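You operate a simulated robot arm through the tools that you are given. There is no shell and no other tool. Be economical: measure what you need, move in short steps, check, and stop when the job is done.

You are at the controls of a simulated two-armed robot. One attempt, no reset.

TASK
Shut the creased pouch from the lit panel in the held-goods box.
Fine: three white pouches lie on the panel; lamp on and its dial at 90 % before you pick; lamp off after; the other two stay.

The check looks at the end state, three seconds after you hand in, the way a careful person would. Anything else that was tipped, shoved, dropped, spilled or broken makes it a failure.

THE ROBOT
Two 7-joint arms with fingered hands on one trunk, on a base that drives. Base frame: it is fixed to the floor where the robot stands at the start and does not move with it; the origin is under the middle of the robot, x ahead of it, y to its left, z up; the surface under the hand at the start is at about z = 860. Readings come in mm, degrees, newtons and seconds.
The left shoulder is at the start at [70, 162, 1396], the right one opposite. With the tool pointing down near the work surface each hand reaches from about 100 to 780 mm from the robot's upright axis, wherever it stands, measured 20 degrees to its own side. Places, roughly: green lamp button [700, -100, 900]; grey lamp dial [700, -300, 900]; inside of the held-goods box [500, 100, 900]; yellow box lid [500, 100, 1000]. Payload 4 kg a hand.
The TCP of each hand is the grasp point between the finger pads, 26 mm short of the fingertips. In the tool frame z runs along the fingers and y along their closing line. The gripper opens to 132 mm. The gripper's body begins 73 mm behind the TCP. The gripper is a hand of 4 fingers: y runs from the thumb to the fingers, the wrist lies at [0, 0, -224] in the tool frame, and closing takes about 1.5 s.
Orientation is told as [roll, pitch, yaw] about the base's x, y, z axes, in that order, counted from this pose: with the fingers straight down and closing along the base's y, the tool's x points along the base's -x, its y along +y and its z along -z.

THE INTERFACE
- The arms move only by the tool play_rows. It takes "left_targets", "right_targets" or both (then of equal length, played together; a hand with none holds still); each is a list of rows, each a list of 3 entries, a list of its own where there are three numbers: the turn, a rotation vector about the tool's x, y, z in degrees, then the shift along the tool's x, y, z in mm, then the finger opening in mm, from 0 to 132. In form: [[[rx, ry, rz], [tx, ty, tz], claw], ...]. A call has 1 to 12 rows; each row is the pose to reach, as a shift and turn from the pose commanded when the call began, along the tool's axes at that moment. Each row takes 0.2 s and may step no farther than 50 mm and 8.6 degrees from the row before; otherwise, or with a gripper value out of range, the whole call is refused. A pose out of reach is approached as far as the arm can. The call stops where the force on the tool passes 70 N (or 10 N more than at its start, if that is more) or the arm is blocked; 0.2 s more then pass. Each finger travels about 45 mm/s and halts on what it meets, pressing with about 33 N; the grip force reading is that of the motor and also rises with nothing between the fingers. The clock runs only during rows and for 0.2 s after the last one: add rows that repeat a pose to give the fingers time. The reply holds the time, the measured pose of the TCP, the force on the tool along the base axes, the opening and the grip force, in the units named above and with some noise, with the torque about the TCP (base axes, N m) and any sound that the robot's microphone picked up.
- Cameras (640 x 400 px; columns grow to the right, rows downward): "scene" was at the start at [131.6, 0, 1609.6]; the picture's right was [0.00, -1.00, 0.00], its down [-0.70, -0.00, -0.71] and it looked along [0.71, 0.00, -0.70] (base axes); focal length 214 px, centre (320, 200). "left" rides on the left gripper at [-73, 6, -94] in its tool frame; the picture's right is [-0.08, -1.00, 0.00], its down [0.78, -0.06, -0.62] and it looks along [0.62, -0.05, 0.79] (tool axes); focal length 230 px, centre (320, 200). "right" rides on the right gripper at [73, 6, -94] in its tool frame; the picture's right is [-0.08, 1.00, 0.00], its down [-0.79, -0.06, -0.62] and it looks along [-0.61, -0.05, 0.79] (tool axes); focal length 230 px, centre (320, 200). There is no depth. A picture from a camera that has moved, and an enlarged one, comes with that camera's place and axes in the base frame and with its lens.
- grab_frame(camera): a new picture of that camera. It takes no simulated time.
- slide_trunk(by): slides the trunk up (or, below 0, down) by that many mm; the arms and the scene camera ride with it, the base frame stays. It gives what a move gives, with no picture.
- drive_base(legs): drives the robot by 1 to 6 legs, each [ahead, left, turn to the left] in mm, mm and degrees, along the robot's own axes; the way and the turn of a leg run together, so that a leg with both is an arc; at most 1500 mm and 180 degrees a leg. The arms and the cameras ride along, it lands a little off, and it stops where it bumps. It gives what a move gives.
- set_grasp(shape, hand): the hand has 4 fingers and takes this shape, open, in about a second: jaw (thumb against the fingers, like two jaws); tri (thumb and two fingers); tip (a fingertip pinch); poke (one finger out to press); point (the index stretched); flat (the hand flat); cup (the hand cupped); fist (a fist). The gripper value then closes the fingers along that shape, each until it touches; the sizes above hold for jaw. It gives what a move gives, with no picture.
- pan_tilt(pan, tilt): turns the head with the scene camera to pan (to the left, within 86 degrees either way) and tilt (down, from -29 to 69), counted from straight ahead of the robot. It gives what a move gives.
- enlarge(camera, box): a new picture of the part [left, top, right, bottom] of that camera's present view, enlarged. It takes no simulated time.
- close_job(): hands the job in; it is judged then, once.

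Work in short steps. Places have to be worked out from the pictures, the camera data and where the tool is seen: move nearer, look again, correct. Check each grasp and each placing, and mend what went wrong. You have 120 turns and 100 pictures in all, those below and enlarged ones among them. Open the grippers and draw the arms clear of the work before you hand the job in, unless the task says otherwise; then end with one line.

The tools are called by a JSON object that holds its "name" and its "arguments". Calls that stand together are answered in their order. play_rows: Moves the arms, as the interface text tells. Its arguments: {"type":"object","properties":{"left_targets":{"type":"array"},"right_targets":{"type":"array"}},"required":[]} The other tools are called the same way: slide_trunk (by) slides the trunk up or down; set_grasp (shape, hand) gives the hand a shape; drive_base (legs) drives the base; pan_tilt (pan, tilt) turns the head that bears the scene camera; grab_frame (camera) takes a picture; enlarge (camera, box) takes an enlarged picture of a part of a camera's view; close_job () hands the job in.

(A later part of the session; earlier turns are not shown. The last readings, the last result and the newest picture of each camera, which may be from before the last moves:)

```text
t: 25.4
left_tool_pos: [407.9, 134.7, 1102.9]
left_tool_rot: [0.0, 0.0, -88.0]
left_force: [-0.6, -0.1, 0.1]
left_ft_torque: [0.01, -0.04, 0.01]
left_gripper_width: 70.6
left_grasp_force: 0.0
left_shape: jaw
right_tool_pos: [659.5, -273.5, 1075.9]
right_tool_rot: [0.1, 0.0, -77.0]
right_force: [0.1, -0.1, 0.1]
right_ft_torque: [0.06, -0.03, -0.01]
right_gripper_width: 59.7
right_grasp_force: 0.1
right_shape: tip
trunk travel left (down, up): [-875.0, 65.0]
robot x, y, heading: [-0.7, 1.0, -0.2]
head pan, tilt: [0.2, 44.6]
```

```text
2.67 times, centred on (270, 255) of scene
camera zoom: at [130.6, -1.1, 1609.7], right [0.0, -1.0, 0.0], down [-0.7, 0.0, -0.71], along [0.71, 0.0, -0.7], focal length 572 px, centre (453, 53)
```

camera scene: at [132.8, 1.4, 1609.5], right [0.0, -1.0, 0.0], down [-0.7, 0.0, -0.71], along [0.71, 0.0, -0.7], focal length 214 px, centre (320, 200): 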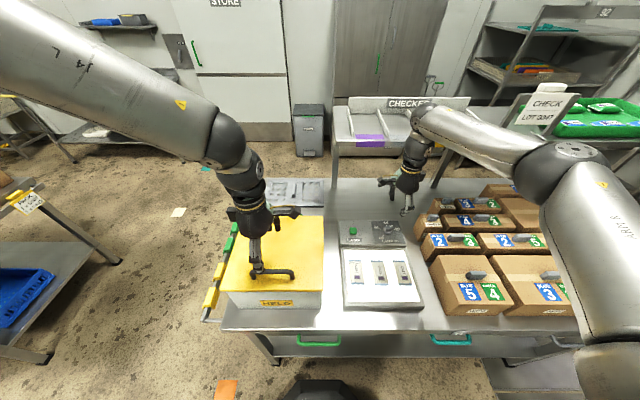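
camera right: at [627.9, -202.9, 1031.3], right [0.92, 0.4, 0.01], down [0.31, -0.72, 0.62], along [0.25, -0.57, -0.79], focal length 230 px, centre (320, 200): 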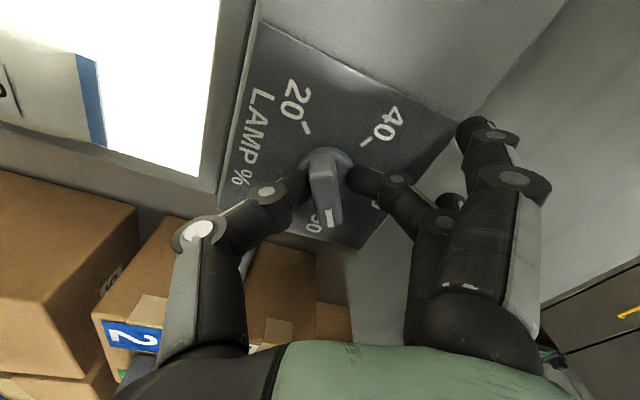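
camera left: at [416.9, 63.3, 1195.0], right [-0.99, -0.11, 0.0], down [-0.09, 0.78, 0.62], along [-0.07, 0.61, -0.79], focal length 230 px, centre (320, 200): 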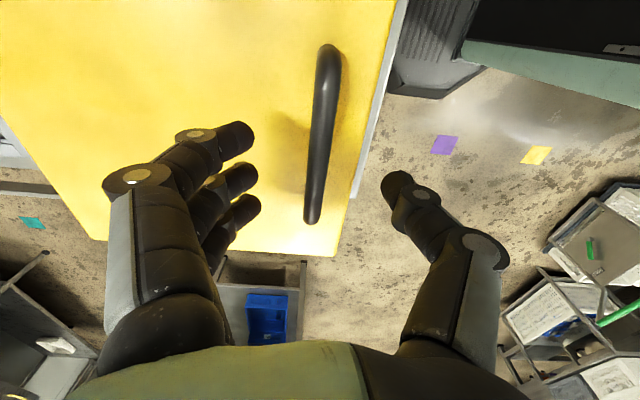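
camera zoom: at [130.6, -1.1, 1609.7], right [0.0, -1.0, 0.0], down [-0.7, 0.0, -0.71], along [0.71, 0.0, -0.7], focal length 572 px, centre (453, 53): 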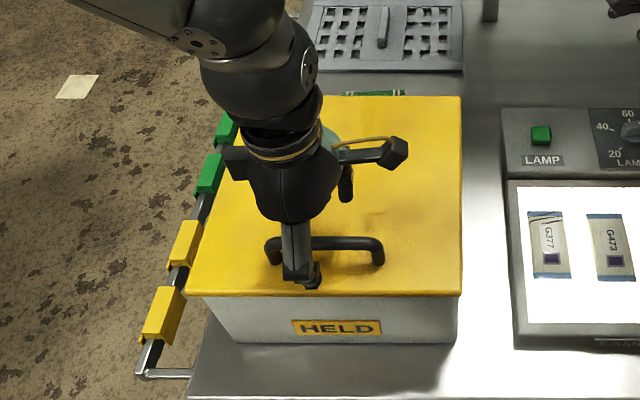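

Handle bar is at x≈410, between thumb and fingers. I lower to TCP z≈1054 and close.

{"name": "play_rows", "arguments": {"left_targets": [[[0, 0, 0], [0, 3, 20], 70], [[0, 0, 0], [0, 3, 35], 70], [[0, 0, 0], [0, 3, 43], 70], [[0, 0, 0], [0, 3, 49], 70], [[0, 0, 0], [0, 3, 49], 50], [[0, 0, 0], [0, 3, 49], 30], [[0, 0, 0], [0, 3, 49], 10], [[0, 0, 0], [0, 3, 49], 5], [[0, 0, 0], [0, 3, 49], 5], [[0, 0, 0], [0, 3, 49], 5]]}}

{"name": "grab_frame", "arguments": {"camera": "left"}}

{"name": "enlarge", "arguments": {"camera": "scene", "box": [190, 180, 350, 330]}}

```text
t: 27.6
left_tool_pos: [412.5, 135.1, 1053.0]
left_tool_rot: [0.1, 0.1, -88.0]
left_force: [0.3, 1.0, 7.8]
left_ft_torque: [0.04, -0.05, 0.04]
left_gripper_width: 5.2
left_grasp_force: 0.0
left_shape: jaw
right_tool_pos: [661.5, -272.5, 1076.0]
right_tool_rot: [0.1, 0.0, -77.0]
right_force: [-0.1, -0.1, -0.3]
right_ft_torque: [0.01, -0.01, 0.01]
right_gripper_width: 59.5
right_grasp_force: 0.0
right_shape: tip
trunk travel left (down, up): [-875.0, 65.0]
robot x, y, heading: [1.8, 0.7, 0.1]
head pan, tilt: [0.2, 44.6]
```

```text
60 pictures are left
camera left: at [421.1, 64.0, 1146.1], right [-0.99, -0.11, 0.0], down [-0.09, 0.78, 0.62], along [-0.07, 0.61, -0.79], focal length 230 px, centre (320, 200)
```

left: 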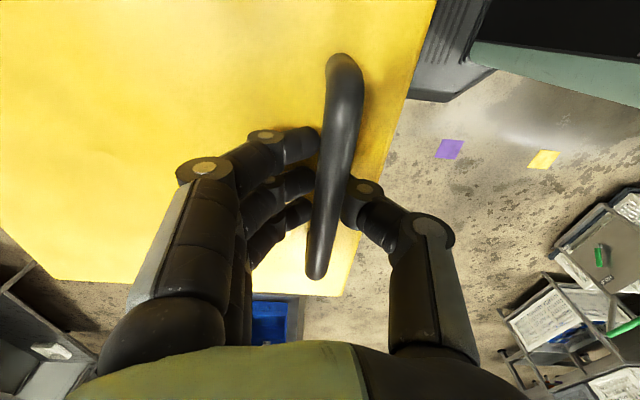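

```text
2.67 times, centred on (270, 255) of scene
camera zoom: at [130.9, 0.0, 1609.7], right [0.0, -1.0, 0.0], down [-0.7, 0.0, -0.71], along [0.71, 0.0, -0.7], focal length 572 px, centre (453, 53)
```

zoom: 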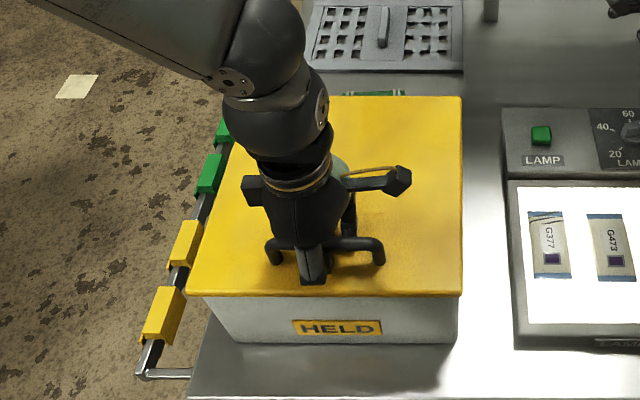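

The fingers closed fully with no grip force: the bar sits caged above the closed fingertips, which works as a hook. I lift 40 mm gently to learn how the lid moves.

{"name": "play_rows", "arguments": {"left_targets": [[[0, 0, 0], [0, 0, -8], 3], [[0, 0, 0], [0, 0, -16], 3], [[0, 0, 0], [0, 0, -24], 3], [[0, 0, 0], [0, 1, -32], 3], [[0, 0, 0], [0, 2, -40], 3], [[0, 0, 0], [0, 3, -50], 3]]}}

{"name": "grab_frame", "arguments": {"camera": "left"}}

{"name": "enlarge", "arguments": {"camera": "scene", "box": [190, 180, 350, 330]}}

```text
t: 29.0
left_tool_pos: [419.5, 135.5, 1100.5]
left_tool_rot: [-0.2, 0.0, -87.9]
left_force: [11.9, -2.5, -8.6]
left_ft_torque: [0.01, 0.08, -0.04]
left_gripper_width: 0.0
left_grasp_force: 33.0
left_shape: jaw
right_tool_pos: [663.6, -272.4, 1074.4]
right_tool_rot: [-0.2, 0.1, -77.0]
right_force: [1.0, 0.5, -0.1]
right_ft_torque: [0.0, -0.03, -0.03]
right_gripper_width: 59.3
right_grasp_force: 0.1
right_shape: tip
trunk travel left (down, up): [-875.0, 65.0]
robot x, y, heading: [0.2, -1.3, -0.1]
head pan, tilt: [0.2, 44.6]
```

```text
58 pictures are left
camera left: at [428.3, 64.1, 1195.1], right [-0.99, -0.11, 0.0], down [-0.09, 0.78, 0.62], along [-0.07, 0.61, -0.79], focal length 230 px, centre (320, 200)
```

left: 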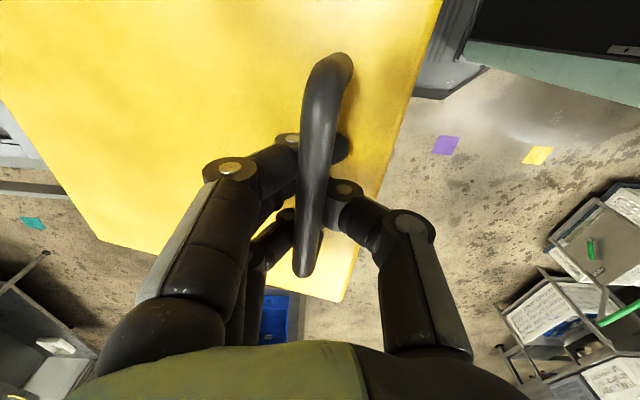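

```text
2.67 times, centred on (270, 255) of scene
camera zoom: at [135.9, -0.2, 1609.1], right [0.0, -1.0, 0.0], down [-0.7, 0.0, -0.71], along [0.71, 0.0, -0.7], focal length 572 px, centre (453, 53)
```

zoom: 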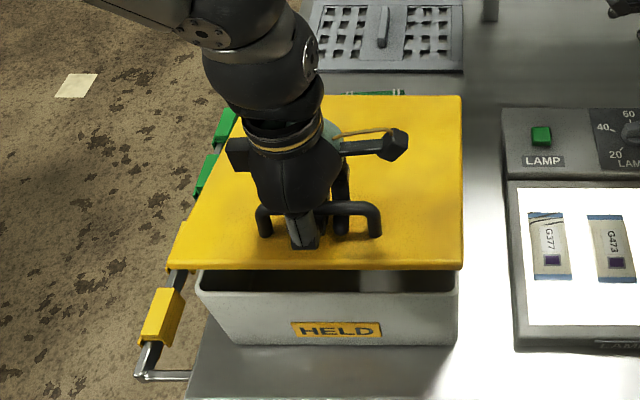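

The lid is hinged at its far edge, around x≈648. I swing it up along the arc to about 44°, pitching the hand with it.

{"name": "play_rows", "arguments": {"left_targets": [[[-4, 0, 0], [0, 16, -15], 0], [[-8, 0, 0], [0, 26, -30], 0], [[-12, 0, 0], [0, 37, -44], 0], [[-16, 0, 0], [0, 48, -57], 0], [[-20, 0, 0], [0, 61, -70], 0], [[-24, 0, 0], [0, 74, -82], 0], [[-28, 0, 0], [0, 88, -93], 0], [[-32, 0, 0], [0, 103, -103], 0]]}}

{"name": "grab_frame", "arguments": {"camera": "scene"}}

{"name": "grab_frame", "arguments": {"camera": "left"}}

```text
t: 30.8
left_tool_pos: [512.4, 137.6, 1205.7]
left_tool_rot: [31.9, 0.0, -88.1]
left_force: [-21.7, -1.9, 7.3]
left_ft_torque: [0.12, 2.79, -0.21]
left_gripper_width: 0.1
left_grasp_force: 33.1
left_shape: jaw
right_tool_pos: [656.4, -273.3, 1078.5]
right_tool_rot: [0.3, -0.1, -77.0]
right_force: [-0.1, -0.4, 0.2]
right_ft_torque: [-0.03, -0.03, 0.0]
right_gripper_width: 59.5
right_grasp_force: 0.1
right_shape: tip
trunk travel left (down, up): [-875.0, 65.0]
robot x, y, heading: [-1.1, 2.1, -0.0]
head pan, tilt: [0.2, 44.6]
```

```text
56 pictures are left
camera scene: at [125.1, -1.3, 1610.2], right [0.0, -1.0, 0.0], down [-0.7, 0.0, -0.71], along [0.71, 0.0, -0.7], focal length 214 px, centre (320, 200)
```

scene: 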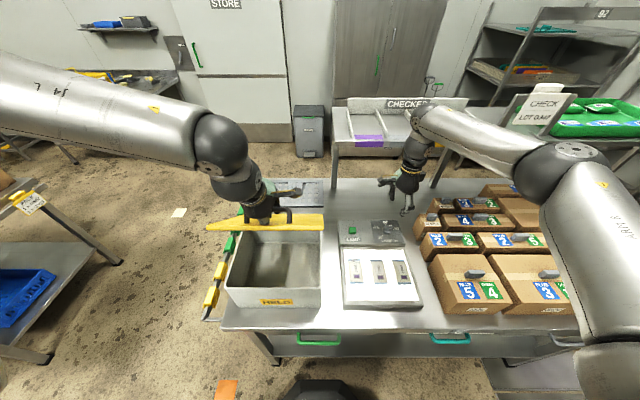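

```text
55 pictures are left
camera left: at [470.0, 64.4, 1288.6], right [-0.84, -0.11, -0.53], down [-0.4, 0.77, 0.49], along [0.35, 0.63, -0.69], focal length 230 px, centre (320, 200)
```

left: 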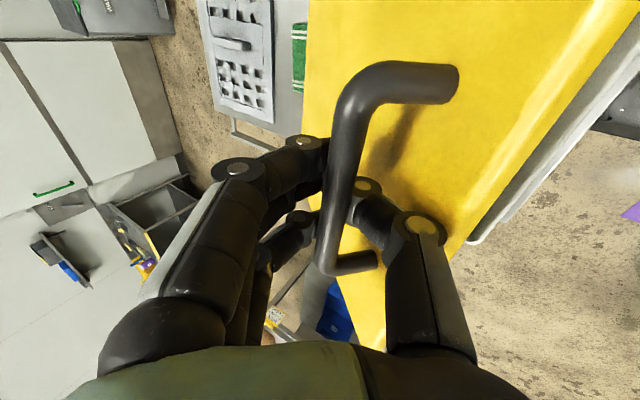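

The lid is open about 42° and the box is empty. I continue the arc, easing the x load, to about 66°.

{"name": "play_rows", "arguments": {"left_targets": [[[-4, 0, 0], [0, 18, -4], 0], [[-8, 0, 0], [0, 40, -2], 0], [[-12, 0, 0], [0, 63, 1], 0], [[-16, 0, 0], [0, 85, 6], 0], [[-20, 0, 0], [0, 107, 13], 0]]}}

{"name": "grab_frame", "arguments": {"camera": "scene"}}

{"name": "grab_frame", "arguments": {"camera": "left"}}

```text
t: 31.7
left_tool_pos: [560.8, 136.8, 1248.0]
left_tool_rot: [45.4, -0.1, -88.5]
left_force: [-48.5, -3.5, 45.6]
left_ft_torque: [-0.08, 7.61, 0.37]
left_gripper_width: 47.9
left_grasp_force: 33.5
left_shape: jaw
right_tool_pos: [649.7, -271.3, 1082.8]
right_tool_rot: [0.6, -0.1, -76.9]
right_force: [0.0, 0.6, 0.7]
right_ft_torque: [-0.01, 0.01, -0.02]
right_gripper_width: 59.2
right_grasp_force: 0.2
right_shape: tip
trunk travel left (down, up): [-875.0, 65.0]
robot x, y, heading: [-0.8, 2.8, 0.2]
head pan, tilt: [0.2, 44.6]
stopped in row 4 (left hand): the force on the tool passed its limit at 74 N (the readings are from after the stop); the commanded pose is now the measured one
```

```text
54 pictures are left
camera scene: at [113.4, -0.2, 1611.5], right [0.01, -1.0, 0.0], down [-0.69, 0.0, -0.72], along [0.72, 0.0, -0.69], focal length 214 px, centre (320, 200)
```

scene: 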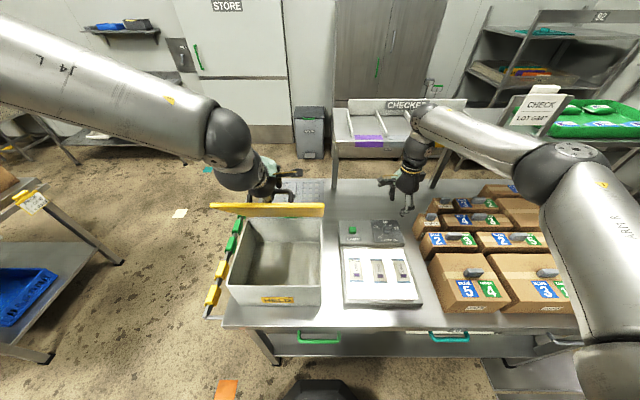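

```text
53 pictures are left
camera left: at [500.2, 64.5, 1318.7], right [-0.7, -0.1, -0.71], down [-0.5, 0.77, 0.39], along [0.51, 0.63, -0.59], focal length 230 px, centre (320, 200)
```

left: 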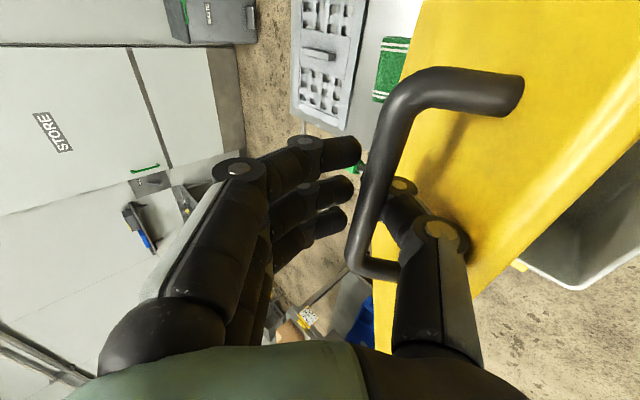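

The force limit tripped, with the push along the fingers onto the lid, so the lid may be at a stop or my arc may be off. I zoom in to judge the lid angle.

{"name": "enlarge", "arguments": {"camera": "scene", "box": [190, 140, 350, 260]}}

```text
3.33 times, centred on (270, 200) of scene
camera zoom: at [113.4, -0.2, 1611.5], right [0.01, -1.0, 0.0], down [-0.69, 0.0, -0.72], along [0.72, 0.0, -0.69], focal length 715 px, centre (487, 200)
```

zoom: 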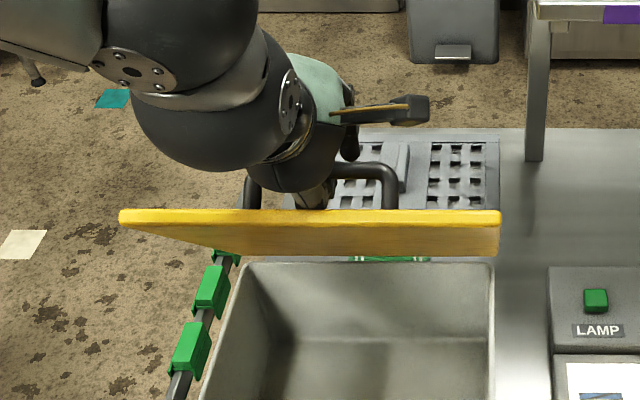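

The lid is at about 55° and the hand had crept too deep towards it. I back off 8 mm along the fingers, then nudge along the arc.

{"name": "play_rows", "arguments": {"left_targets": [[[0, 0, 0], [0, 0, -4], 20], [[0, 0, 0], [0, 0, -8], 10], [[0, 0, 0], [0, 0, -10], 5], [[0, 0, 0], [0, 0, -10], 5]]}}

{"name": "grab_frame", "arguments": {"camera": "left"}}

```text
t: 32.7
left_tool_pos: [570.0, 138.5, 1248.4]
left_tool_rot: [45.0, 0.0, -88.3]
left_force: [-4.8, -6.7, -6.6]
left_ft_torque: [-0.12, 1.37, 0.27]
left_gripper_width: 45.9
left_grasp_force: 0.0
left_shape: jaw
right_tool_pos: [660.7, -272.8, 1075.8]
right_tool_rot: [0.0, 0.1, -77.0]
right_force: [0.8, -0.1, -1.1]
right_ft_torque: [-0.02, 0.02, -0.02]
right_gripper_width: 59.4
right_grasp_force: 0.1
right_shape: tip
trunk travel left (down, up): [-875.0, 65.0]
robot x, y, heading: [0.7, -2.6, 0.1]
head pan, tilt: [0.2, 44.6]
```

```text
51 pictures are left
camera left: at [509.8, 64.9, 1317.6], right [-0.7, -0.1, -0.7], down [-0.5, 0.77, 0.39], along [0.5, 0.63, -0.59], focal length 230 px, centre (320, 200)
```

left: 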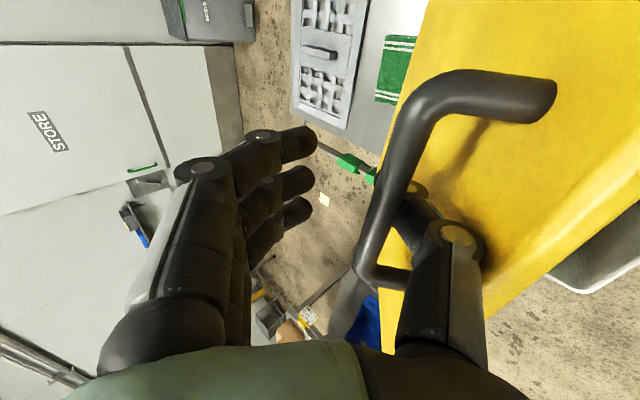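

The thumb still carries the bar but the hand opened somewhat. I close it again and push along the arc slowly.

{"name": "play_rows", "arguments": {"left_targets": [[[0, 0, 0], [0, 0, 0], 5], [[0, 0, 0], [0, 0, 0], 2], [[0, 0, 0], [0, 0, 0], 0], [[0, 0, 0], [0, 0, 0], 0], [[0, 0, 0], [0, 0, 0], 0], [[0, 0, 0], [0, 0, 0], 0]]}}

{"name": "grab_frame", "arguments": {"camera": "left"}}

```text
t: 34.1
left_tool_pos: [570.8, 140.0, 1248.2]
left_tool_rot: [44.9, 0.0, -88.0]
left_force: [-4.1, -2.2, -7.4]
left_ft_torque: [-0.07, 1.25, 0.04]
left_gripper_width: 41.3
left_grasp_force: 33.5
left_shape: jaw
right_tool_pos: [661.4, -272.2, 1075.5]
right_tool_rot: [0.1, 0.0, -77.0]
right_force: [-1.0, -0.2, 0.2]
right_ft_torque: [0.01, -0.03, -0.01]
right_gripper_width: 59.3
right_grasp_force: 0.0
right_shape: tip
trunk travel left (down, up): [-875.0, 65.0]
robot x, y, heading: [-1.5, 1.4, 0.1]
head pan, tilt: [0.2, 44.6]
```

```text
50 pictures are left
camera left: at [510.5, 66.4, 1317.8], right [-0.7, -0.1, -0.71], down [-0.5, 0.77, 0.39], along [0.5, 0.63, -0.59], focal length 230 px, centre (320, 200)
```

left: 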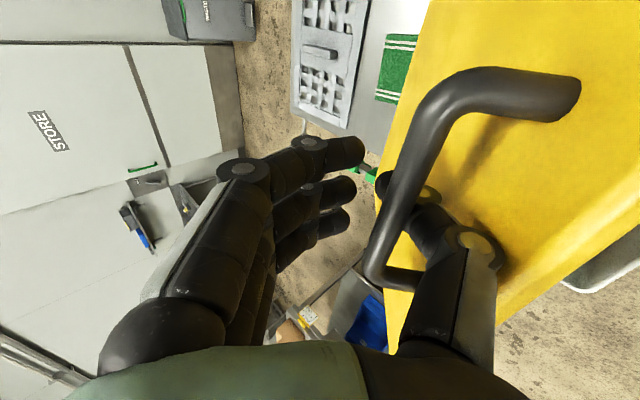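

It now clamps the bar with 33 N. I rotate rigidly about the hinge by 20° more.

{"name": "play_rows", "arguments": {"left_targets": [[[-2, 0, 0], [0, 7.8, 4], 0], [[-4, 0, 0], [0, 15.6, 8], 0], [[-6, 0, 0], [0, 22.8, 12.5], 0], [[-8, 0, 0], [0, 29.9, 17], 0], [[-10, 0, 0], [0, 37, 22], 0], [[-12, 0, 0], [0, 43.8, 27], 0], [[-14, 0, 0], [0, 50.5, 32.5], 0], [[-16, 0, 0], [0, 56.7, 38], 0], [[-18, 0, 0], [0, 63, 44], 0], [[-20, 0, 0], [0, 68.8, 50], 0]]}}

{"name": "enlarge", "arguments": {"camera": "scene", "box": [190, 120, 390, 270]}}

{"name": "grab_frame", "arguments": {"camera": "left"}}

```text
t: 36.3
left_tool_pos: [645.7, 142.6, 1269.4]
left_tool_rot: [65.8, 0.0, -88.1]
left_force: [-19.6, 5.8, 39.9]
left_ft_torque: [-0.15, 4.84, -0.45]
left_gripper_width: 15.4
left_grasp_force: 33.0
left_shape: jaw
right_tool_pos: [654.0, -272.0, 1081.7]
right_tool_rot: [0.5, -0.1, -76.9]
right_force: [-0.3, 0.0, 0.7]
right_ft_torque: [0.01, 0.0, 0.01]
right_gripper_width: 59.4
right_grasp_force: 0.1
right_shape: tip
trunk travel left (down, up): [-875.0, 65.0]
robot x, y, heading: [-3.7, -2.7, 0.2]
head pan, tilt: [0.2, 44.6]
```

```text
2.67 times, centred on (290, 195) of scene
camera zoom: at [119.2, -0.2, 1611.1], right [0.0, -1.0, 0.0], down [-0.7, 0.0, -0.72], along [0.72, 0.0, -0.7], focal length 572 px, centre (400, 213)
```

zoom: 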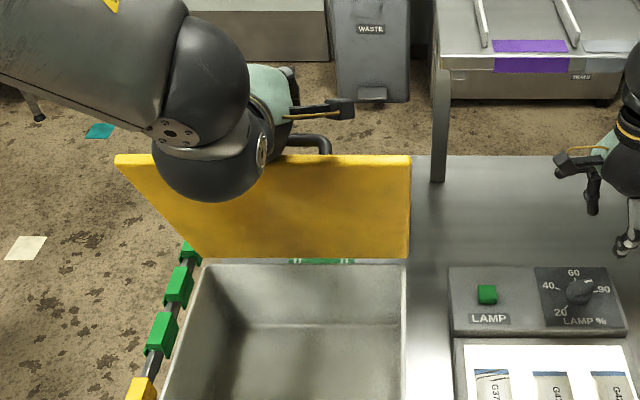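

```text
48 pictures are left
camera left: at [565.2, 68.1, 1313.7], right [-0.4, -0.09, -0.91], down [-0.61, 0.77, 0.2], along [0.68, 0.64, -0.37], focal length 230 px, centre (320, 200)
```

left: 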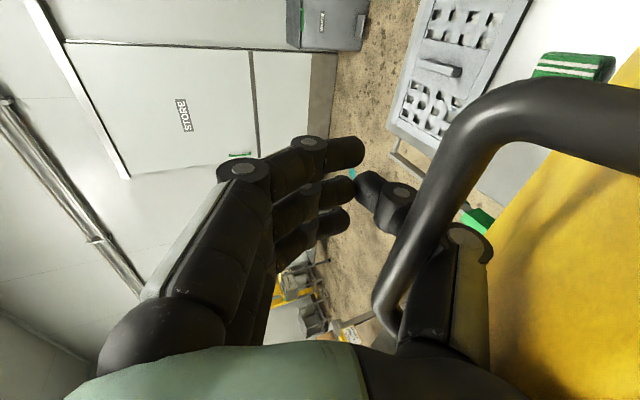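

The lid is at about 69° with the thumb behind the handle, which opens the box enough. I relieve the left hand slightly, set the right hand to jaw, and bring it above G377.

{"name": "set_grasp", "arguments": {"shape": "jaw", "hand": "right"}}

{"name": "play_rows", "arguments": {"left_targets": [[[0, 0, 0], [0, 2, -1], 0], [[0, 0, 0], [0, 4, -2], 0], [[0, 0, 0], [0, 5, -3], 0], [[0, 0, 0], [0, 5, -3], 0], [[0, 0, 0], [0, 5, -3], 0], [[0, 0, 0], [0, 5, -3], 0], [[0, 0, 0], [0, 5, -3], 0], [[0, 0, 0], [0, 5, -3], 0], [[0, 0, 0], [0, 5, -3], 0], [[0, 0, 0], [0, 5, -3], 0]], "right_targets": [[[0, 0, -8], [18, -13, 0], 90], [[0, 0, -16], [36, -26, 0], 90], [[0, 0, -24], [54, -39, 0], 90], [[0, 0, -32], [72, -53, 0], 90], [[0, 0, -40], [90, -66, 0], 90], [[0, 0, -48], [108, -79, 0], 90], [[0, 0, -56], [126, -93, 4], 90], [[0, 0, -64], [144, -106, 8], 90], [[0, 0, -72], [162, -119, 12], 90], [[0, 0, -77], [178, -132, 16], 90]]}}

{"name": "grab_frame", "arguments": {"camera": "right"}}

{"name": "grab_frame", "arguments": {"camera": "scene"}}

```text
t: 37.2
left_tool_pos: [646.1, 142.9, 1269.3]
left_tool_rot: [65.8, -0.1, -88.1]
left_force: [-22.0, 5.2, 48.8]
left_ft_torque: [-0.19, 5.41, -0.45]
left_gripper_width: 15.3
left_grasp_force: 32.9
left_shape: jaw
right_tool_pos: [652.5, -272.2, 1081.6]
right_tool_rot: [0.5, -0.1, -77.0]
right_force: [-0.3, 0.0, 0.4]
right_ft_torque: [0.0, 0.01, -0.01]
right_gripper_width: 132.1
right_grasp_force: 0.2
right_shape: jaw
trunk travel left (down, up): [-875.0, 65.0]
robot x, y, heading: [-3.4, 1.0, 0.1]
head pan, tilt: [0.2, 44.6]
```

```text
t: 39.4
left_tool_pos: [649.7, 142.9, 1270.7]
left_tool_rot: [65.4, 0.0, -88.2]
left_force: [-12.5, 2.4, 19.7]
left_ft_torque: [-0.12, 3.26, -0.22]
left_gripper_width: 15.6
left_grasp_force: 33.1
left_shape: jaw
right_tool_pos: [487.3, -127.6, 1063.0]
right_tool_rot: [0.0, -0.2, 0.2]
right_force: [0.2, -0.4, -0.4]
right_ft_torque: [0.0, 0.01, 0.0]
right_gripper_width: 90.5
right_grasp_force: 0.0
right_shape: jaw
trunk travel left (down, up): [-875.0, 65.0]
robot x, y, heading: [2.5, -0.9, -0.2]
head pan, tilt: [0.2, 44.6]
```

```text
47 pictures are left
camera right: at [412.8, -122.7, 1155.1], right [0.07, 1.0, 0.0], down [0.78, -0.06, 0.62], along [0.62, -0.05, -0.78], focal length 230 px, centre (320, 200)
```

right: 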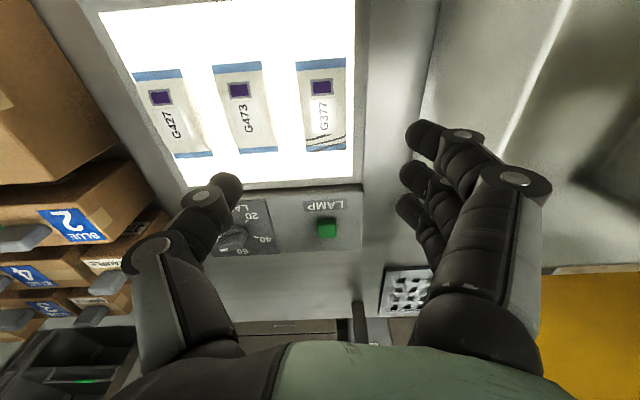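

```text
46 pictures are left
camera scene: at [124.8, 0.3, 1610.1], right [0.0, -1.0, 0.0], down [-0.7, 0.0, -0.71], along [0.71, 0.0, -0.7], focal length 214 px, centre (320, 200)
```

scene: 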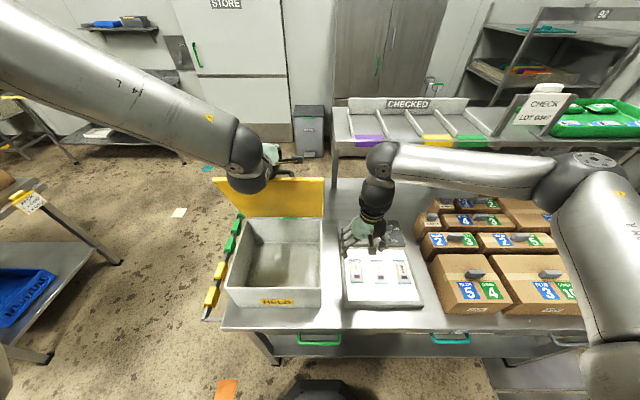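

{"name": "enlarge", "arguments": {"camera": "right", "box": [110, 40, 370, 190]}}

```text
2.46 times, centred on (240, 115) of right
camera zoom: at [412.8, -122.7, 1155.1], right [0.07, 1.0, 0.0], down [0.78, -0.06, 0.62], along [0.62, -0.05, -0.78], focal length 566 px, centre (517, 409)
```

zoom: 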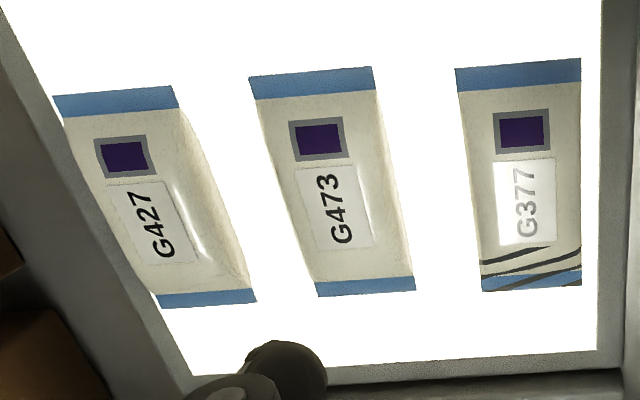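

Only G377 is creased, centred at about [493,-126] with 97×50 mm, its long axis along x. I descend over it with 80 mm opening.

{"name": "play_rows", "arguments": {"right_targets": [[[0, 0, 0], [-2, 1, 30], 80], [[0, 0, 0], [-4, 2, 60], 78], [[0, 0, 0], [-5, 2, 90], 78], [[0, 0, 0], [-5, 2, 110], 78], [[0, 0, 0], [-5, 2, 124], 78], [[0, 0, 0], [-5, 2, 124], 78]]}}

{"name": "grab_frame", "arguments": {"camera": "right"}}

{"name": "enlarge", "arguments": {"camera": "scene", "box": [320, 210, 440, 320]}}

```text
t: 40.8
left_tool_pos: [648.5, 142.1, 1270.6]
left_tool_rot: [65.3, -0.2, -88.2]
left_force: [-13.0, 2.8, 19.6]
left_ft_torque: [-0.12, 3.26, -0.24]
left_gripper_width: 15.5
left_grasp_force: 33.1
left_shape: jaw
right_tool_pos: [493.8, -127.0, 938.2]
right_tool_rot: [0.0, -0.2, 0.1]
right_force: [-0.6, 0.3, 0.1]
right_ft_torque: [0.02, 0.0, -0.03]
right_gripper_width: 78.7
right_grasp_force: 0.1
right_shape: jaw
trunk travel left (down, up): [-875.0, 65.0]
robot x, y, heading: [-0.3, -1.2, 0.2]
head pan, tilt: [0.2, 44.6]
```

```text
44 pictures are left
camera right: at [418.8, -120.4, 1030.9], right [0.08, 1.0, 0.0], down [0.78, -0.06, 0.62], along [0.62, -0.05, -0.78], focal length 230 px, centre (320, 200)
```

right: 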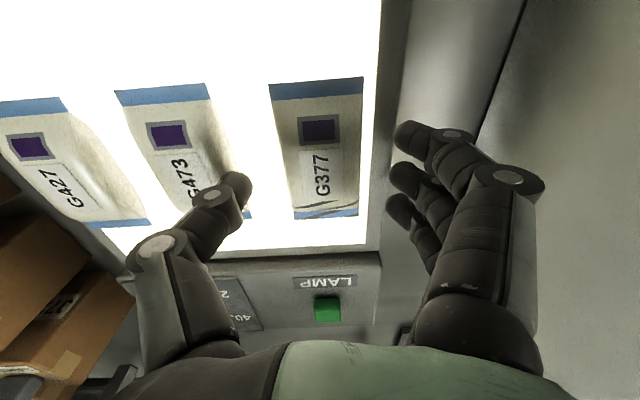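

```text
3.64 times, centred on (380, 265) of scene
camera zoom: at [125.0, 0.2, 1610.1], right [0.0, -1.0, 0.0], down [-0.7, 0.0, -0.71], along [0.71, 0.0, -0.7], focal length 780 px, centre (102, -36)
```

zoom: 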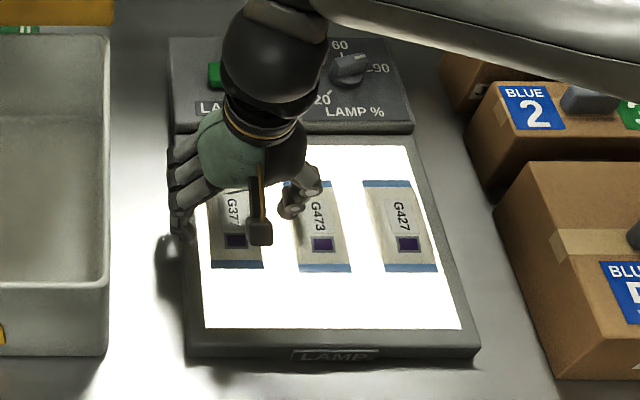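

To keep the thumb clear of G473 I narrow the opening to 62 mm and shift 1.5 mm left. Then I lower gently, feeling for the panel.

{"name": "play_rows", "arguments": {"right_targets": [[[0, 0, 0], [0, 1.5, 0], 66], [[0, 0, 0], [0, 1.5, 0], 62], [[0, 0, 0], [0, 1.5, 3], 62], [[0, 0, 0], [0, 1.5, 6], 62], [[0, 0, 0], [0, 1.5, 9], 62], [[0, 0, 0], [0, 1.5, 12], 62]]}}

{"name": "grab_frame", "arguments": {"camera": "right"}}

```text
t: 42.2
left_tool_pos: [648.3, 141.9, 1270.2]
left_tool_rot: [65.4, -0.1, -88.3]
left_force: [-12.6, 3.2, 19.4]
left_ft_torque: [-0.12, 3.22, -0.27]
left_gripper_width: 15.5
left_grasp_force: 32.9
left_shape: jaw
right_tool_pos: [492.2, -123.8, 925.2]
right_tool_rot: [-0.1, -0.3, 0.0]
right_force: [0.4, 0.4, -0.4]
right_ft_torque: [0.01, 0.03, 0.03]
right_gripper_width: 62.8
right_grasp_force: 0.2
right_shape: jaw
trunk travel left (down, up): [-875.0, 65.0]
robot x, y, heading: [0.7, 1.4, -0.2]
head pan, tilt: [0.2, 44.6]
```

```text
42 pictures are left
camera right: at [419.1, -119.0, 1018.8], right [0.08, 1.0, 0.0], down [0.78, -0.06, 0.62], along [0.62, -0.05, -0.78], focal length 230 px, centre (320, 200)
```

right: 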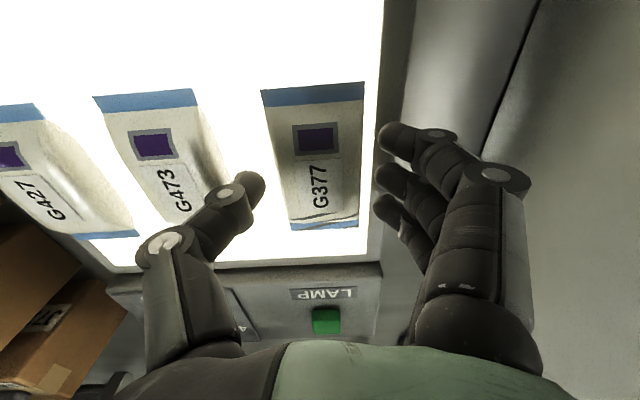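

Still no contact at TCP z 925. I continue down in 2–3 mm steps.

{"name": "play_rows", "arguments": {"right_targets": [[[0, 0, 0], [0, -1, 2], 62], [[0, 0, 0], [0, -1, 4], 62], [[0, 0, 0], [0, -1, 6], 62], [[0, 0, 0], [0, -1, 8], 62]]}}

```text
t: 43.2
left_tool_pos: [650.3, 141.8, 1269.8]
left_tool_rot: [65.5, -0.1, -88.2]
left_force: [-12.6, 2.8, 20.1]
left_ft_torque: [-0.17, 3.24, -0.24]
left_gripper_width: 15.7
left_grasp_force: 33.1
left_shape: jaw
right_tool_pos: [493.1, -126.0, 918.2]
right_tool_rot: [0.0, -0.3, 0.1]
right_force: [-0.2, 0.6, -0.3]
right_ft_torque: [-0.01, -0.01, 0.02]
right_gripper_width: 62.7
right_grasp_force: 0.2
right_shape: jaw
trunk travel left (down, up): [-875.0, 65.0]
robot x, y, heading: [-3.5, -1.6, -0.1]
head pan, tilt: [0.2, 44.6]
```

No contact yet; I go on another 8 mm and look.

{"name": "play_rows", "arguments": {"right_targets": [[[0, 0, 0], [0, 0, 2], 62], [[0, 0, 0], [0, 0, 4], 62], [[0, 0, 0], [0, 0, 6], 62], [[0, 0, 0], [0, 0, 8], 62]]}}

{"name": "grab_frame", "arguments": {"camera": "right"}}

{"name": "enlarge", "arguments": {"camera": "scene", "box": [330, 235, 420, 310]}}

```text
t: 44.2
left_tool_pos: [646.2, 143.2, 1270.5]
left_tool_rot: [65.2, -0.1, -88.2]
left_force: [-2.1, -4.2, -10.1]
left_ft_torque: [-0.05, 0.34, 0.35]
left_gripper_width: 15.5
left_grasp_force: 33.3
left_shape: jaw
right_tool_pos: [493.9, -124.0, 915.4]
right_tool_rot: [0.1, -0.7, 0.1]
right_force: [-11.3, 0.8, 67.8]
right_ft_torque: [0.15, 0.43, 0.16]
right_gripper_width: 62.3
right_grasp_force: 0.1
right_shape: jaw
trunk travel left (down, up): [-875.0, 65.0]
robot x, y, heading: [-1.0, -5.4, -0.1]
head pan, tilt: [0.2, 44.6]
```

```text
41 pictures are left
camera right: at [419.0, -118.7, 1007.1], right [0.08, 1.0, 0.01], down [0.78, -0.06, 0.62], along [0.62, -0.04, -0.78], focal length 230 px, centre (320, 200)
```

right: 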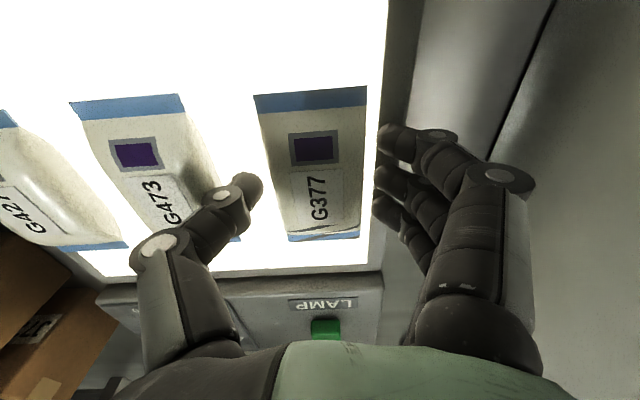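

```text
5.33 times, centred on (375, 272) of scene
camera zoom: at [121.7, 1.2, 1610.9], right [0.0, -1.0, 0.0], down [-0.7, 0.0, -0.72], along [0.72, 0.0, -0.7], focal length 1144 px, centre (27, -187)
```

zoom: 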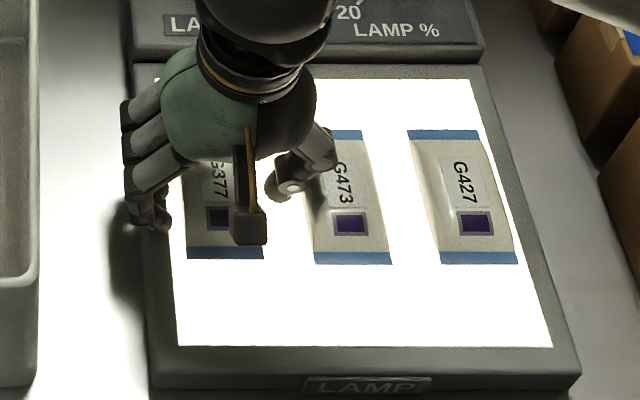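

I touched the panel surface at TCP z≈916 (68 N). I lift to about 919 and close on the pouch.

{"name": "play_rows", "arguments": {"right_targets": [[[0, 0, 0], [0, 0, -5], 62], [[0, 0, 0], [0, 0, -8], 62], [[0, 0, 0], [0, 0, -8], 55], [[0, 0, 0], [0, 0, -8], 48], [[0, 0, 0], [0, 0, -8], 44], [[0, 0, 0], [0, 0, -8], 40], [[0, 0, 0], [0, 0, -8], 36], [[0, 0, 0], [0, 0, -8], 36]]}}

{"name": "grab_frame", "arguments": {"camera": "right"}}

```text
t: 46.0
left_tool_pos: [649.8, 142.8, 1270.7]
left_tool_rot: [65.4, -0.1, -88.0]
left_force: [-11.8, 3.0, 20.8]
left_ft_torque: [-0.14, 3.1, -0.28]
left_gripper_width: 16.7
left_grasp_force: 33.0
left_shape: jaw
right_tool_pos: [493.1, -124.9, 917.3]
right_tool_rot: [0.0, -0.2, 0.0]
right_force: [0.5, 0.0, 0.6]
right_ft_torque: [0.0, -0.05, 0.01]
right_gripper_width: 44.0
right_grasp_force: 33.0
right_shape: jaw
trunk travel left (down, up): [-875.0, 65.0]
robot x, y, heading: [-0.9, 2.9, -0.1]
head pan, tilt: [0.2, 44.6]
```

```text
39 pictures are left
camera right: at [419.0, -120.4, 1010.6], right [0.08, 1.0, 0.0], down [0.78, -0.06, 0.62], along [0.62, -0.05, -0.79], focal length 230 px, centre (320, 200)
```

right: 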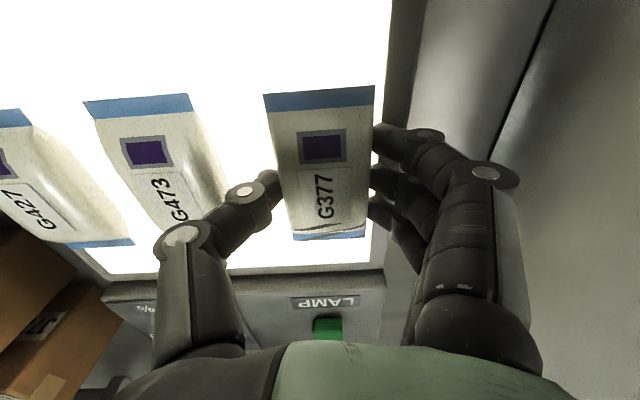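

The pouch is held at 44 mm with 33 N. I lift straight up and check.

{"name": "play_rows", "arguments": {"right_targets": [[[0, 0, 0], [0, 0, -5], 36], [[0, 0, 0], [0, 0, -15], 36], [[0, 0, 0], [0, 0, -35], 36], [[0, 0, 0], [0, 0, -65], 36], [[0, 0, 0], [0, 0, -95], 36], [[0, 0, 0], [0, 0, -125], 36], [[0, 0, 0], [0, 0, -155], 36], [[0, 0, 0], [0, 0, -185], 36], [[0, 0, 0], [0, 0, -190], 36]]}}

{"name": "grab_frame", "arguments": {"camera": "scene"}}

{"name": "grab_frame", "arguments": {"camera": "right"}}

```text
t: 48.0
left_tool_pos: [648.6, 141.7, 1271.1]
left_tool_rot: [65.5, 0.0, -88.2]
left_force: [-12.5, 3.5, 21.7]
left_ft_torque: [-0.13, 3.2, -0.31]
left_gripper_width: 16.2
left_grasp_force: 33.1
left_shape: jaw
right_tool_pos: [492.1, -126.9, 1108.1]
right_tool_rot: [0.0, -0.2, 0.0]
right_force: [-0.5, -0.2, -0.7]
right_ft_torque: [-0.02, 0.0, -0.02]
right_gripper_width: 44.2
right_grasp_force: 34.1
right_shape: jaw
trunk travel left (down, up): [-875.0, 65.0]
robot x, y, heading: [0.1, 0.1, 0.2]
head pan, tilt: [0.2, 44.6]
```

```text
38 pictures are left
camera scene: at [124.7, 0.3, 1610.2], right [0.0, -1.0, 0.0], down [-0.7, 0.0, -0.71], along [0.71, 0.0, -0.7], focal length 214 px, centre (320, 200)
```

scene: 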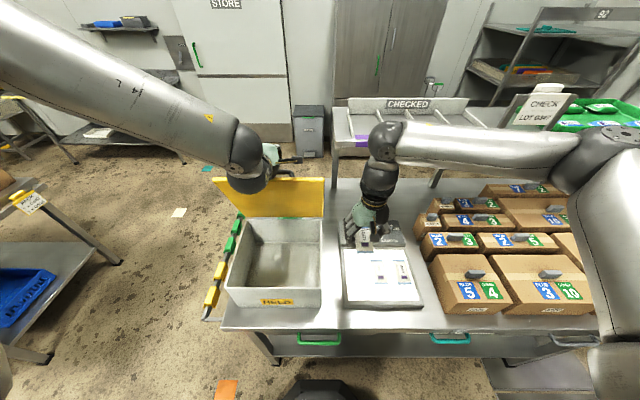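

```text
37 pictures are left
camera right: at [417.7, -121.0, 1200.8], right [0.08, 1.0, 0.0], down [0.78, -0.06, 0.62], along [0.62, -0.05, -0.79], focal length 230 px, centre (320, 200)
```

right: 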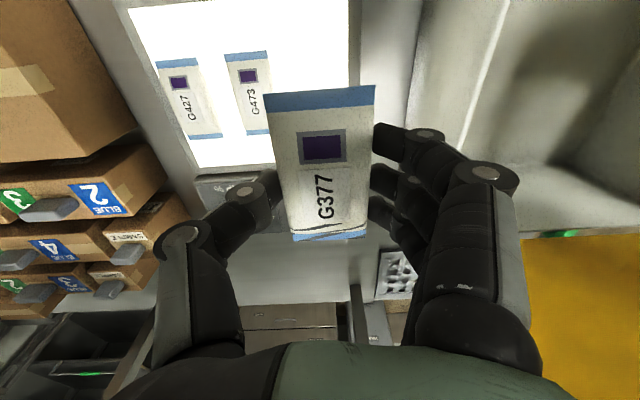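

The pouch is held and the other two are unmoved. I carry it over the open box towards [455,78].

{"name": "play_rows", "arguments": {"right_targets": [[[0, 0, 0], [8, 25, 0], 36], [[0, 0, 0], [16, 55, 0], 36], [[0, 0, 0], [24, 90, 0], 36], [[0, 0, 0], [32, 125, 0], 36], [[0, 0, 0], [38, 160, 0], 36], [[0, 0, 0], [38, 190, 0], 36], [[0, 0, 0], [38, 205, 0], 36], [[0, 0, 0], [38, 205, 0], 36]]}}

{"name": "grab_frame", "arguments": {"camera": "scene"}}

{"name": "grab_frame", "arguments": {"camera": "right"}}

```text
t: 49.8
left_tool_pos: [652.8, 148.7, 1270.8]
left_tool_rot: [65.3, 0.1, -86.5]
left_force: [-11.9, -40.8, 21.1]
left_ft_torque: [-0.26, 2.99, 2.8]
left_gripper_width: 16.0
left_grasp_force: 32.9
left_shape: jaw
right_tool_pos: [460.7, 59.1, 1107.7]
right_tool_rot: [0.6, -0.1, -1.0]
right_force: [-0.4, -0.5, -0.2]
right_ft_torque: [0.01, 0.01, 0.02]
right_gripper_width: 44.1
right_grasp_force: 32.6
right_shape: jaw
trunk travel left (down, up): [-875.0, 65.0]
robot x, y, heading: [-2.5, 0.3, -0.1]
head pan, tilt: [0.2, 44.6]
```

```text
36 pictures are left
camera scene: at [124.8, -13.8, 1610.0], right [0.0, -1.0, -0.01], down [-0.7, 0.0, -0.71], along [0.71, 0.01, -0.7], focal length 214 px, centre (320, 200)
```

scene: 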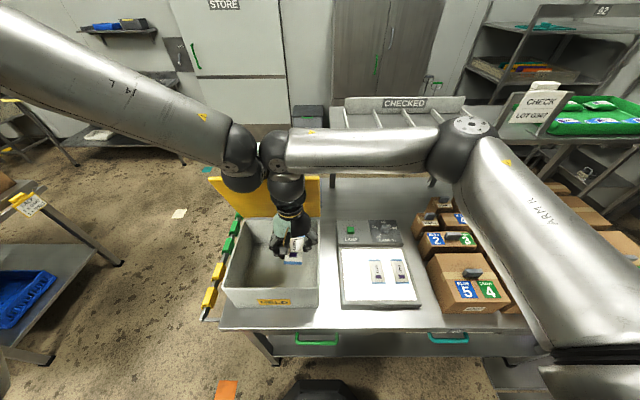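

```text
35 pictures are left
camera right: at [385.6, 65.3, 1200.4], right [0.1, 1.0, 0.01], down [0.78, -0.08, 0.62], along [0.61, -0.05, -0.79], focal length 230 px, centre (320, 200)
```

right: 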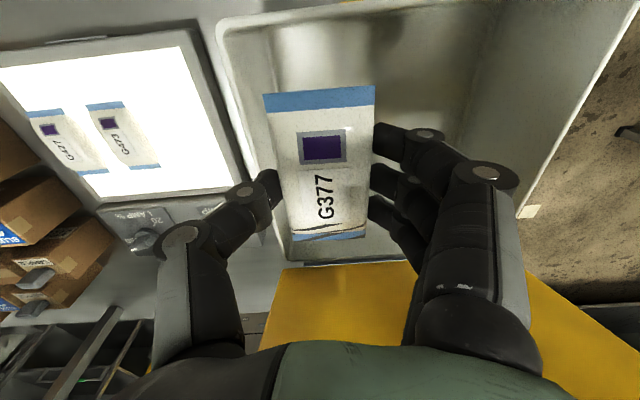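

The right wrist touched the left forearm (−40 N in y). I back the right hand 22 mm to the right and then lower it below that contact.

{"name": "play_rows", "arguments": {"right_targets": [[[0, 0, 0], [0, -12, 0], 36], [[0, 0, 0], [0, -24, 0], 36], [[0, 0, 0], [0, -26, 10], 36], [[0, 0, 0], [0, -26, 25], 36], [[0, 0, 0], [0, -24, 40], 36], [[0, 0, 0], [0, -22, 55], 36], [[0, 0, 0], [0, -20, 65], 36]]}}

{"name": "grab_frame", "arguments": {"camera": "scene"}}

{"name": "grab_frame", "arguments": {"camera": "right"}}

```text
t: 51.4
left_tool_pos: [649.3, 144.8, 1270.6]
left_tool_rot: [65.3, -0.1, -88.2]
left_force: [-11.3, 7.3, 17.7]
left_ft_torque: [0.48, 2.78, -0.38]
left_gripper_width: 14.8
left_grasp_force: 32.7
left_shape: jaw
right_tool_pos: [456.1, 59.4, 1041.7]
right_tool_rot: [0.1, -0.2, 0.0]
right_force: [-0.3, -0.3, -1.2]
right_ft_torque: [0.03, 0.0, -0.02]
right_gripper_width: 44.3
right_grasp_force: 33.2
right_shape: jaw
trunk travel left (down, up): [-875.0, 65.0]
robot x, y, heading: [-3.2, 0.8, 0.2]
head pan, tilt: [0.2, 44.6]
```

```text
34 pictures are left
camera scene: at [125.8, 1.6, 1610.1], right [0.0, -1.0, 0.0], down [-0.7, 0.0, -0.71], along [0.71, 0.0, -0.7], focal length 214 px, centre (320, 200)
```

scene: 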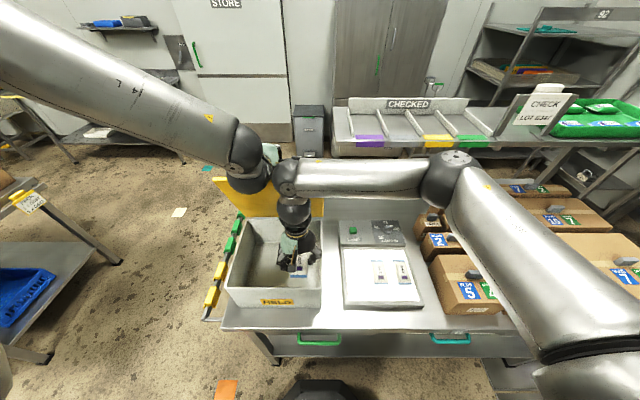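

```text
33 pictures are left
camera right: at [380.7, 65.4, 1134.8], right [0.08, 1.0, 0.0], down [0.78, -0.06, 0.62], along [0.62, -0.05, -0.79], focal length 230 px, centre (320, 200)
```

right: 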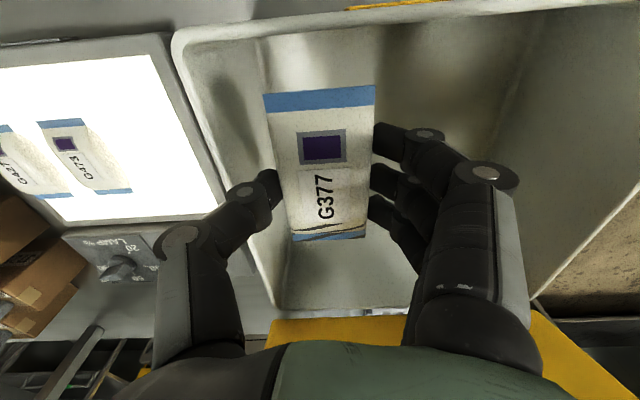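

Clear now. I lower into the box first, then shift left once the wrist is well beneath the left forearm, so the hand body clears the right wall.

{"name": "play_rows", "arguments": {"right_targets": [[[0, 0, 0], [0, 0, 20], 36], [[0, 0, 0], [0, 2, 40], 36], [[0, 0, 0], [0, 5, 60], 36], [[0, 0, 0], [0, 10, 75], 36], [[0, 0, 0], [0, 16, 85], 36], [[0, 0, 0], [0, 24, 92], 36], [[0, 0, 0], [0, 32, 95], 36], [[0, 0, 0], [0, 32, 95], 36]]}}

{"name": "grab_frame", "arguments": {"camera": "right"}}

{"name": "enlarge", "arguments": {"camera": "scene", "box": [210, 140, 350, 310]}}

```text
t: 53.2
left_tool_pos: [649.7, 143.8, 1270.1]
left_tool_rot: [65.3, -0.1, -88.1]
left_force: [-10.9, 7.3, 16.5]
left_ft_torque: [0.42, 2.76, -0.35]
left_gripper_width: 15.1
left_grasp_force: 32.7
left_shape: jaw
right_tool_pos: [455.7, 91.9, 947.5]
right_tool_rot: [0.0, -0.2, 0.1]
right_force: [0.2, 0.5, 0.1]
right_ft_torque: [-0.02, -0.02, 0.02]
right_gripper_width: 44.2
right_grasp_force: 33.0
right_shape: jaw
trunk travel left (down, up): [-875.0, 65.0]
robot x, y, heading: [0.4, -0.4, 0.1]
head pan, tilt: [0.2, 44.6]
```

```text
32 pictures are left
camera right: at [381.2, 98.0, 1040.6], right [0.08, 1.0, 0.0], down [0.78, -0.06, 0.62], along [0.62, -0.05, -0.79], focal length 230 px, centre (320, 200)
```

right: 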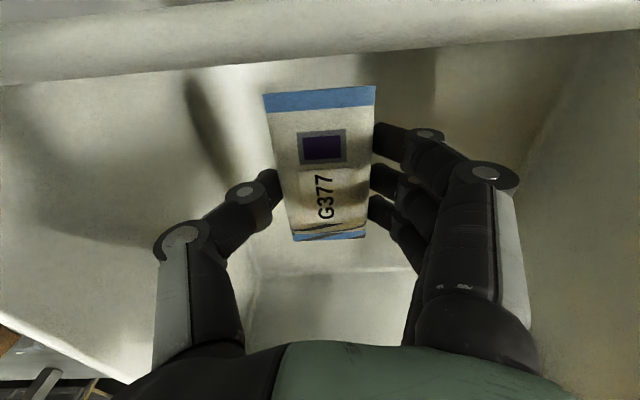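

```text
2.35 times, centred on (280, 225) of scene
camera zoom: at [126.0, 1.6, 1610.0], right [0.0, -1.0, 0.0], down [-0.7, 0.0, -0.71], along [0.71, 0.0, -0.7], focal length 505 px, centre (414, 141)
```

zoom: 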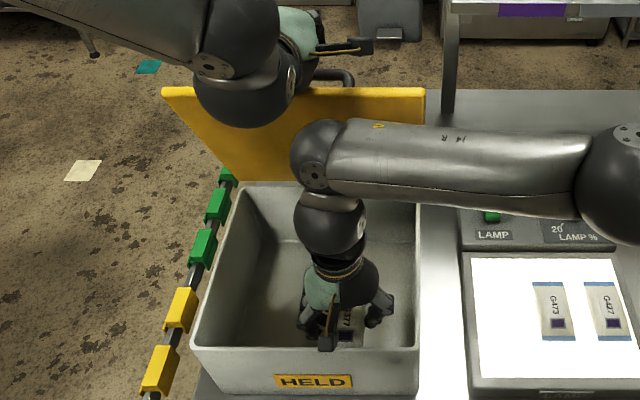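

Inside the box with no contact. The camera sits right over the front wall, so I shift 34 mm forward and then lower towards the floor.

{"name": "play_rows", "arguments": {"right_targets": [[[0, 0, 0], [-17, 3, 0], 36], [[0, 0, 0], [-34, 6, 2], 36], [[0, 0, 0], [-34, 8, 14], 36], [[0, 0, 0], [-34, 8, 26], 36], [[0, 0, 0], [-34, 8, 34], 36], [[0, 0, 0], [-34, 8, 38], 36], [[0, 0, 0], [-34, 8, 42], 36]]}}

{"name": "grab_frame", "arguments": {"camera": "right"}}

```text
t: 53.9
left_tool_pos: [656.6, 143.9, 1273.0]
left_tool_rot: [65.9, -0.1, -87.6]
left_force: [-4.7, -2.1, 10.5]
left_ft_torque: [0.26, 2.76, 0.22]
left_gripper_width: 17.8
left_grasp_force: 33.2
left_shape: jaw
right_tool_pos: [482.8, 103.8, 945.9]
right_tool_rot: [0.4, 0.0, 1.2]
right_force: [0.2, -0.3, -1.4]
right_ft_torque: [0.0, -0.02, -0.03]
right_gripper_width: 44.2
right_grasp_force: 32.7
right_shape: jaw
trunk travel left (down, up): [-875.0, 65.0]
robot x, y, heading: [-0.5, -5.3, -0.1]
head pan, tilt: [0.2, 44.6]
stopped in row 3 (left hand): the force on the tool passed its limit at 73 N (the readings are from after the stop); the commanded pose is now the measured one
```

```text
30 pictures are left
camera right: at [408.6, 107.1, 1038.0], right [0.06, 1.0, 0.01], down [0.79, -0.05, 0.62], along [0.61, -0.03, -0.79], focal length 230 px, centre (320, 200)
```

right: 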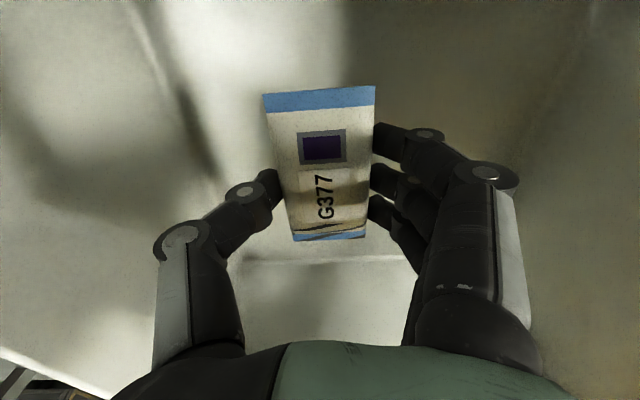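

The left hand's force spiked when the right arm moved forward, so I look at where they touch.

{"name": "enlarge", "arguments": {"camera": "scene", "box": [210, 140, 350, 310]}}

```text
2.35 times, centred on (280, 225) of scene
camera zoom: at [127.7, -1.1, 1609.7], right [0.0, -1.0, 0.0], down [-0.7, 0.0, -0.71], along [0.71, 0.0, -0.7], focal length 505 px, centre (414, 141)
```

zoom: 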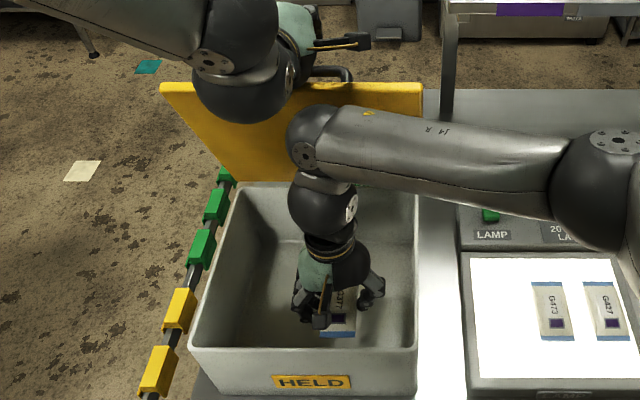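

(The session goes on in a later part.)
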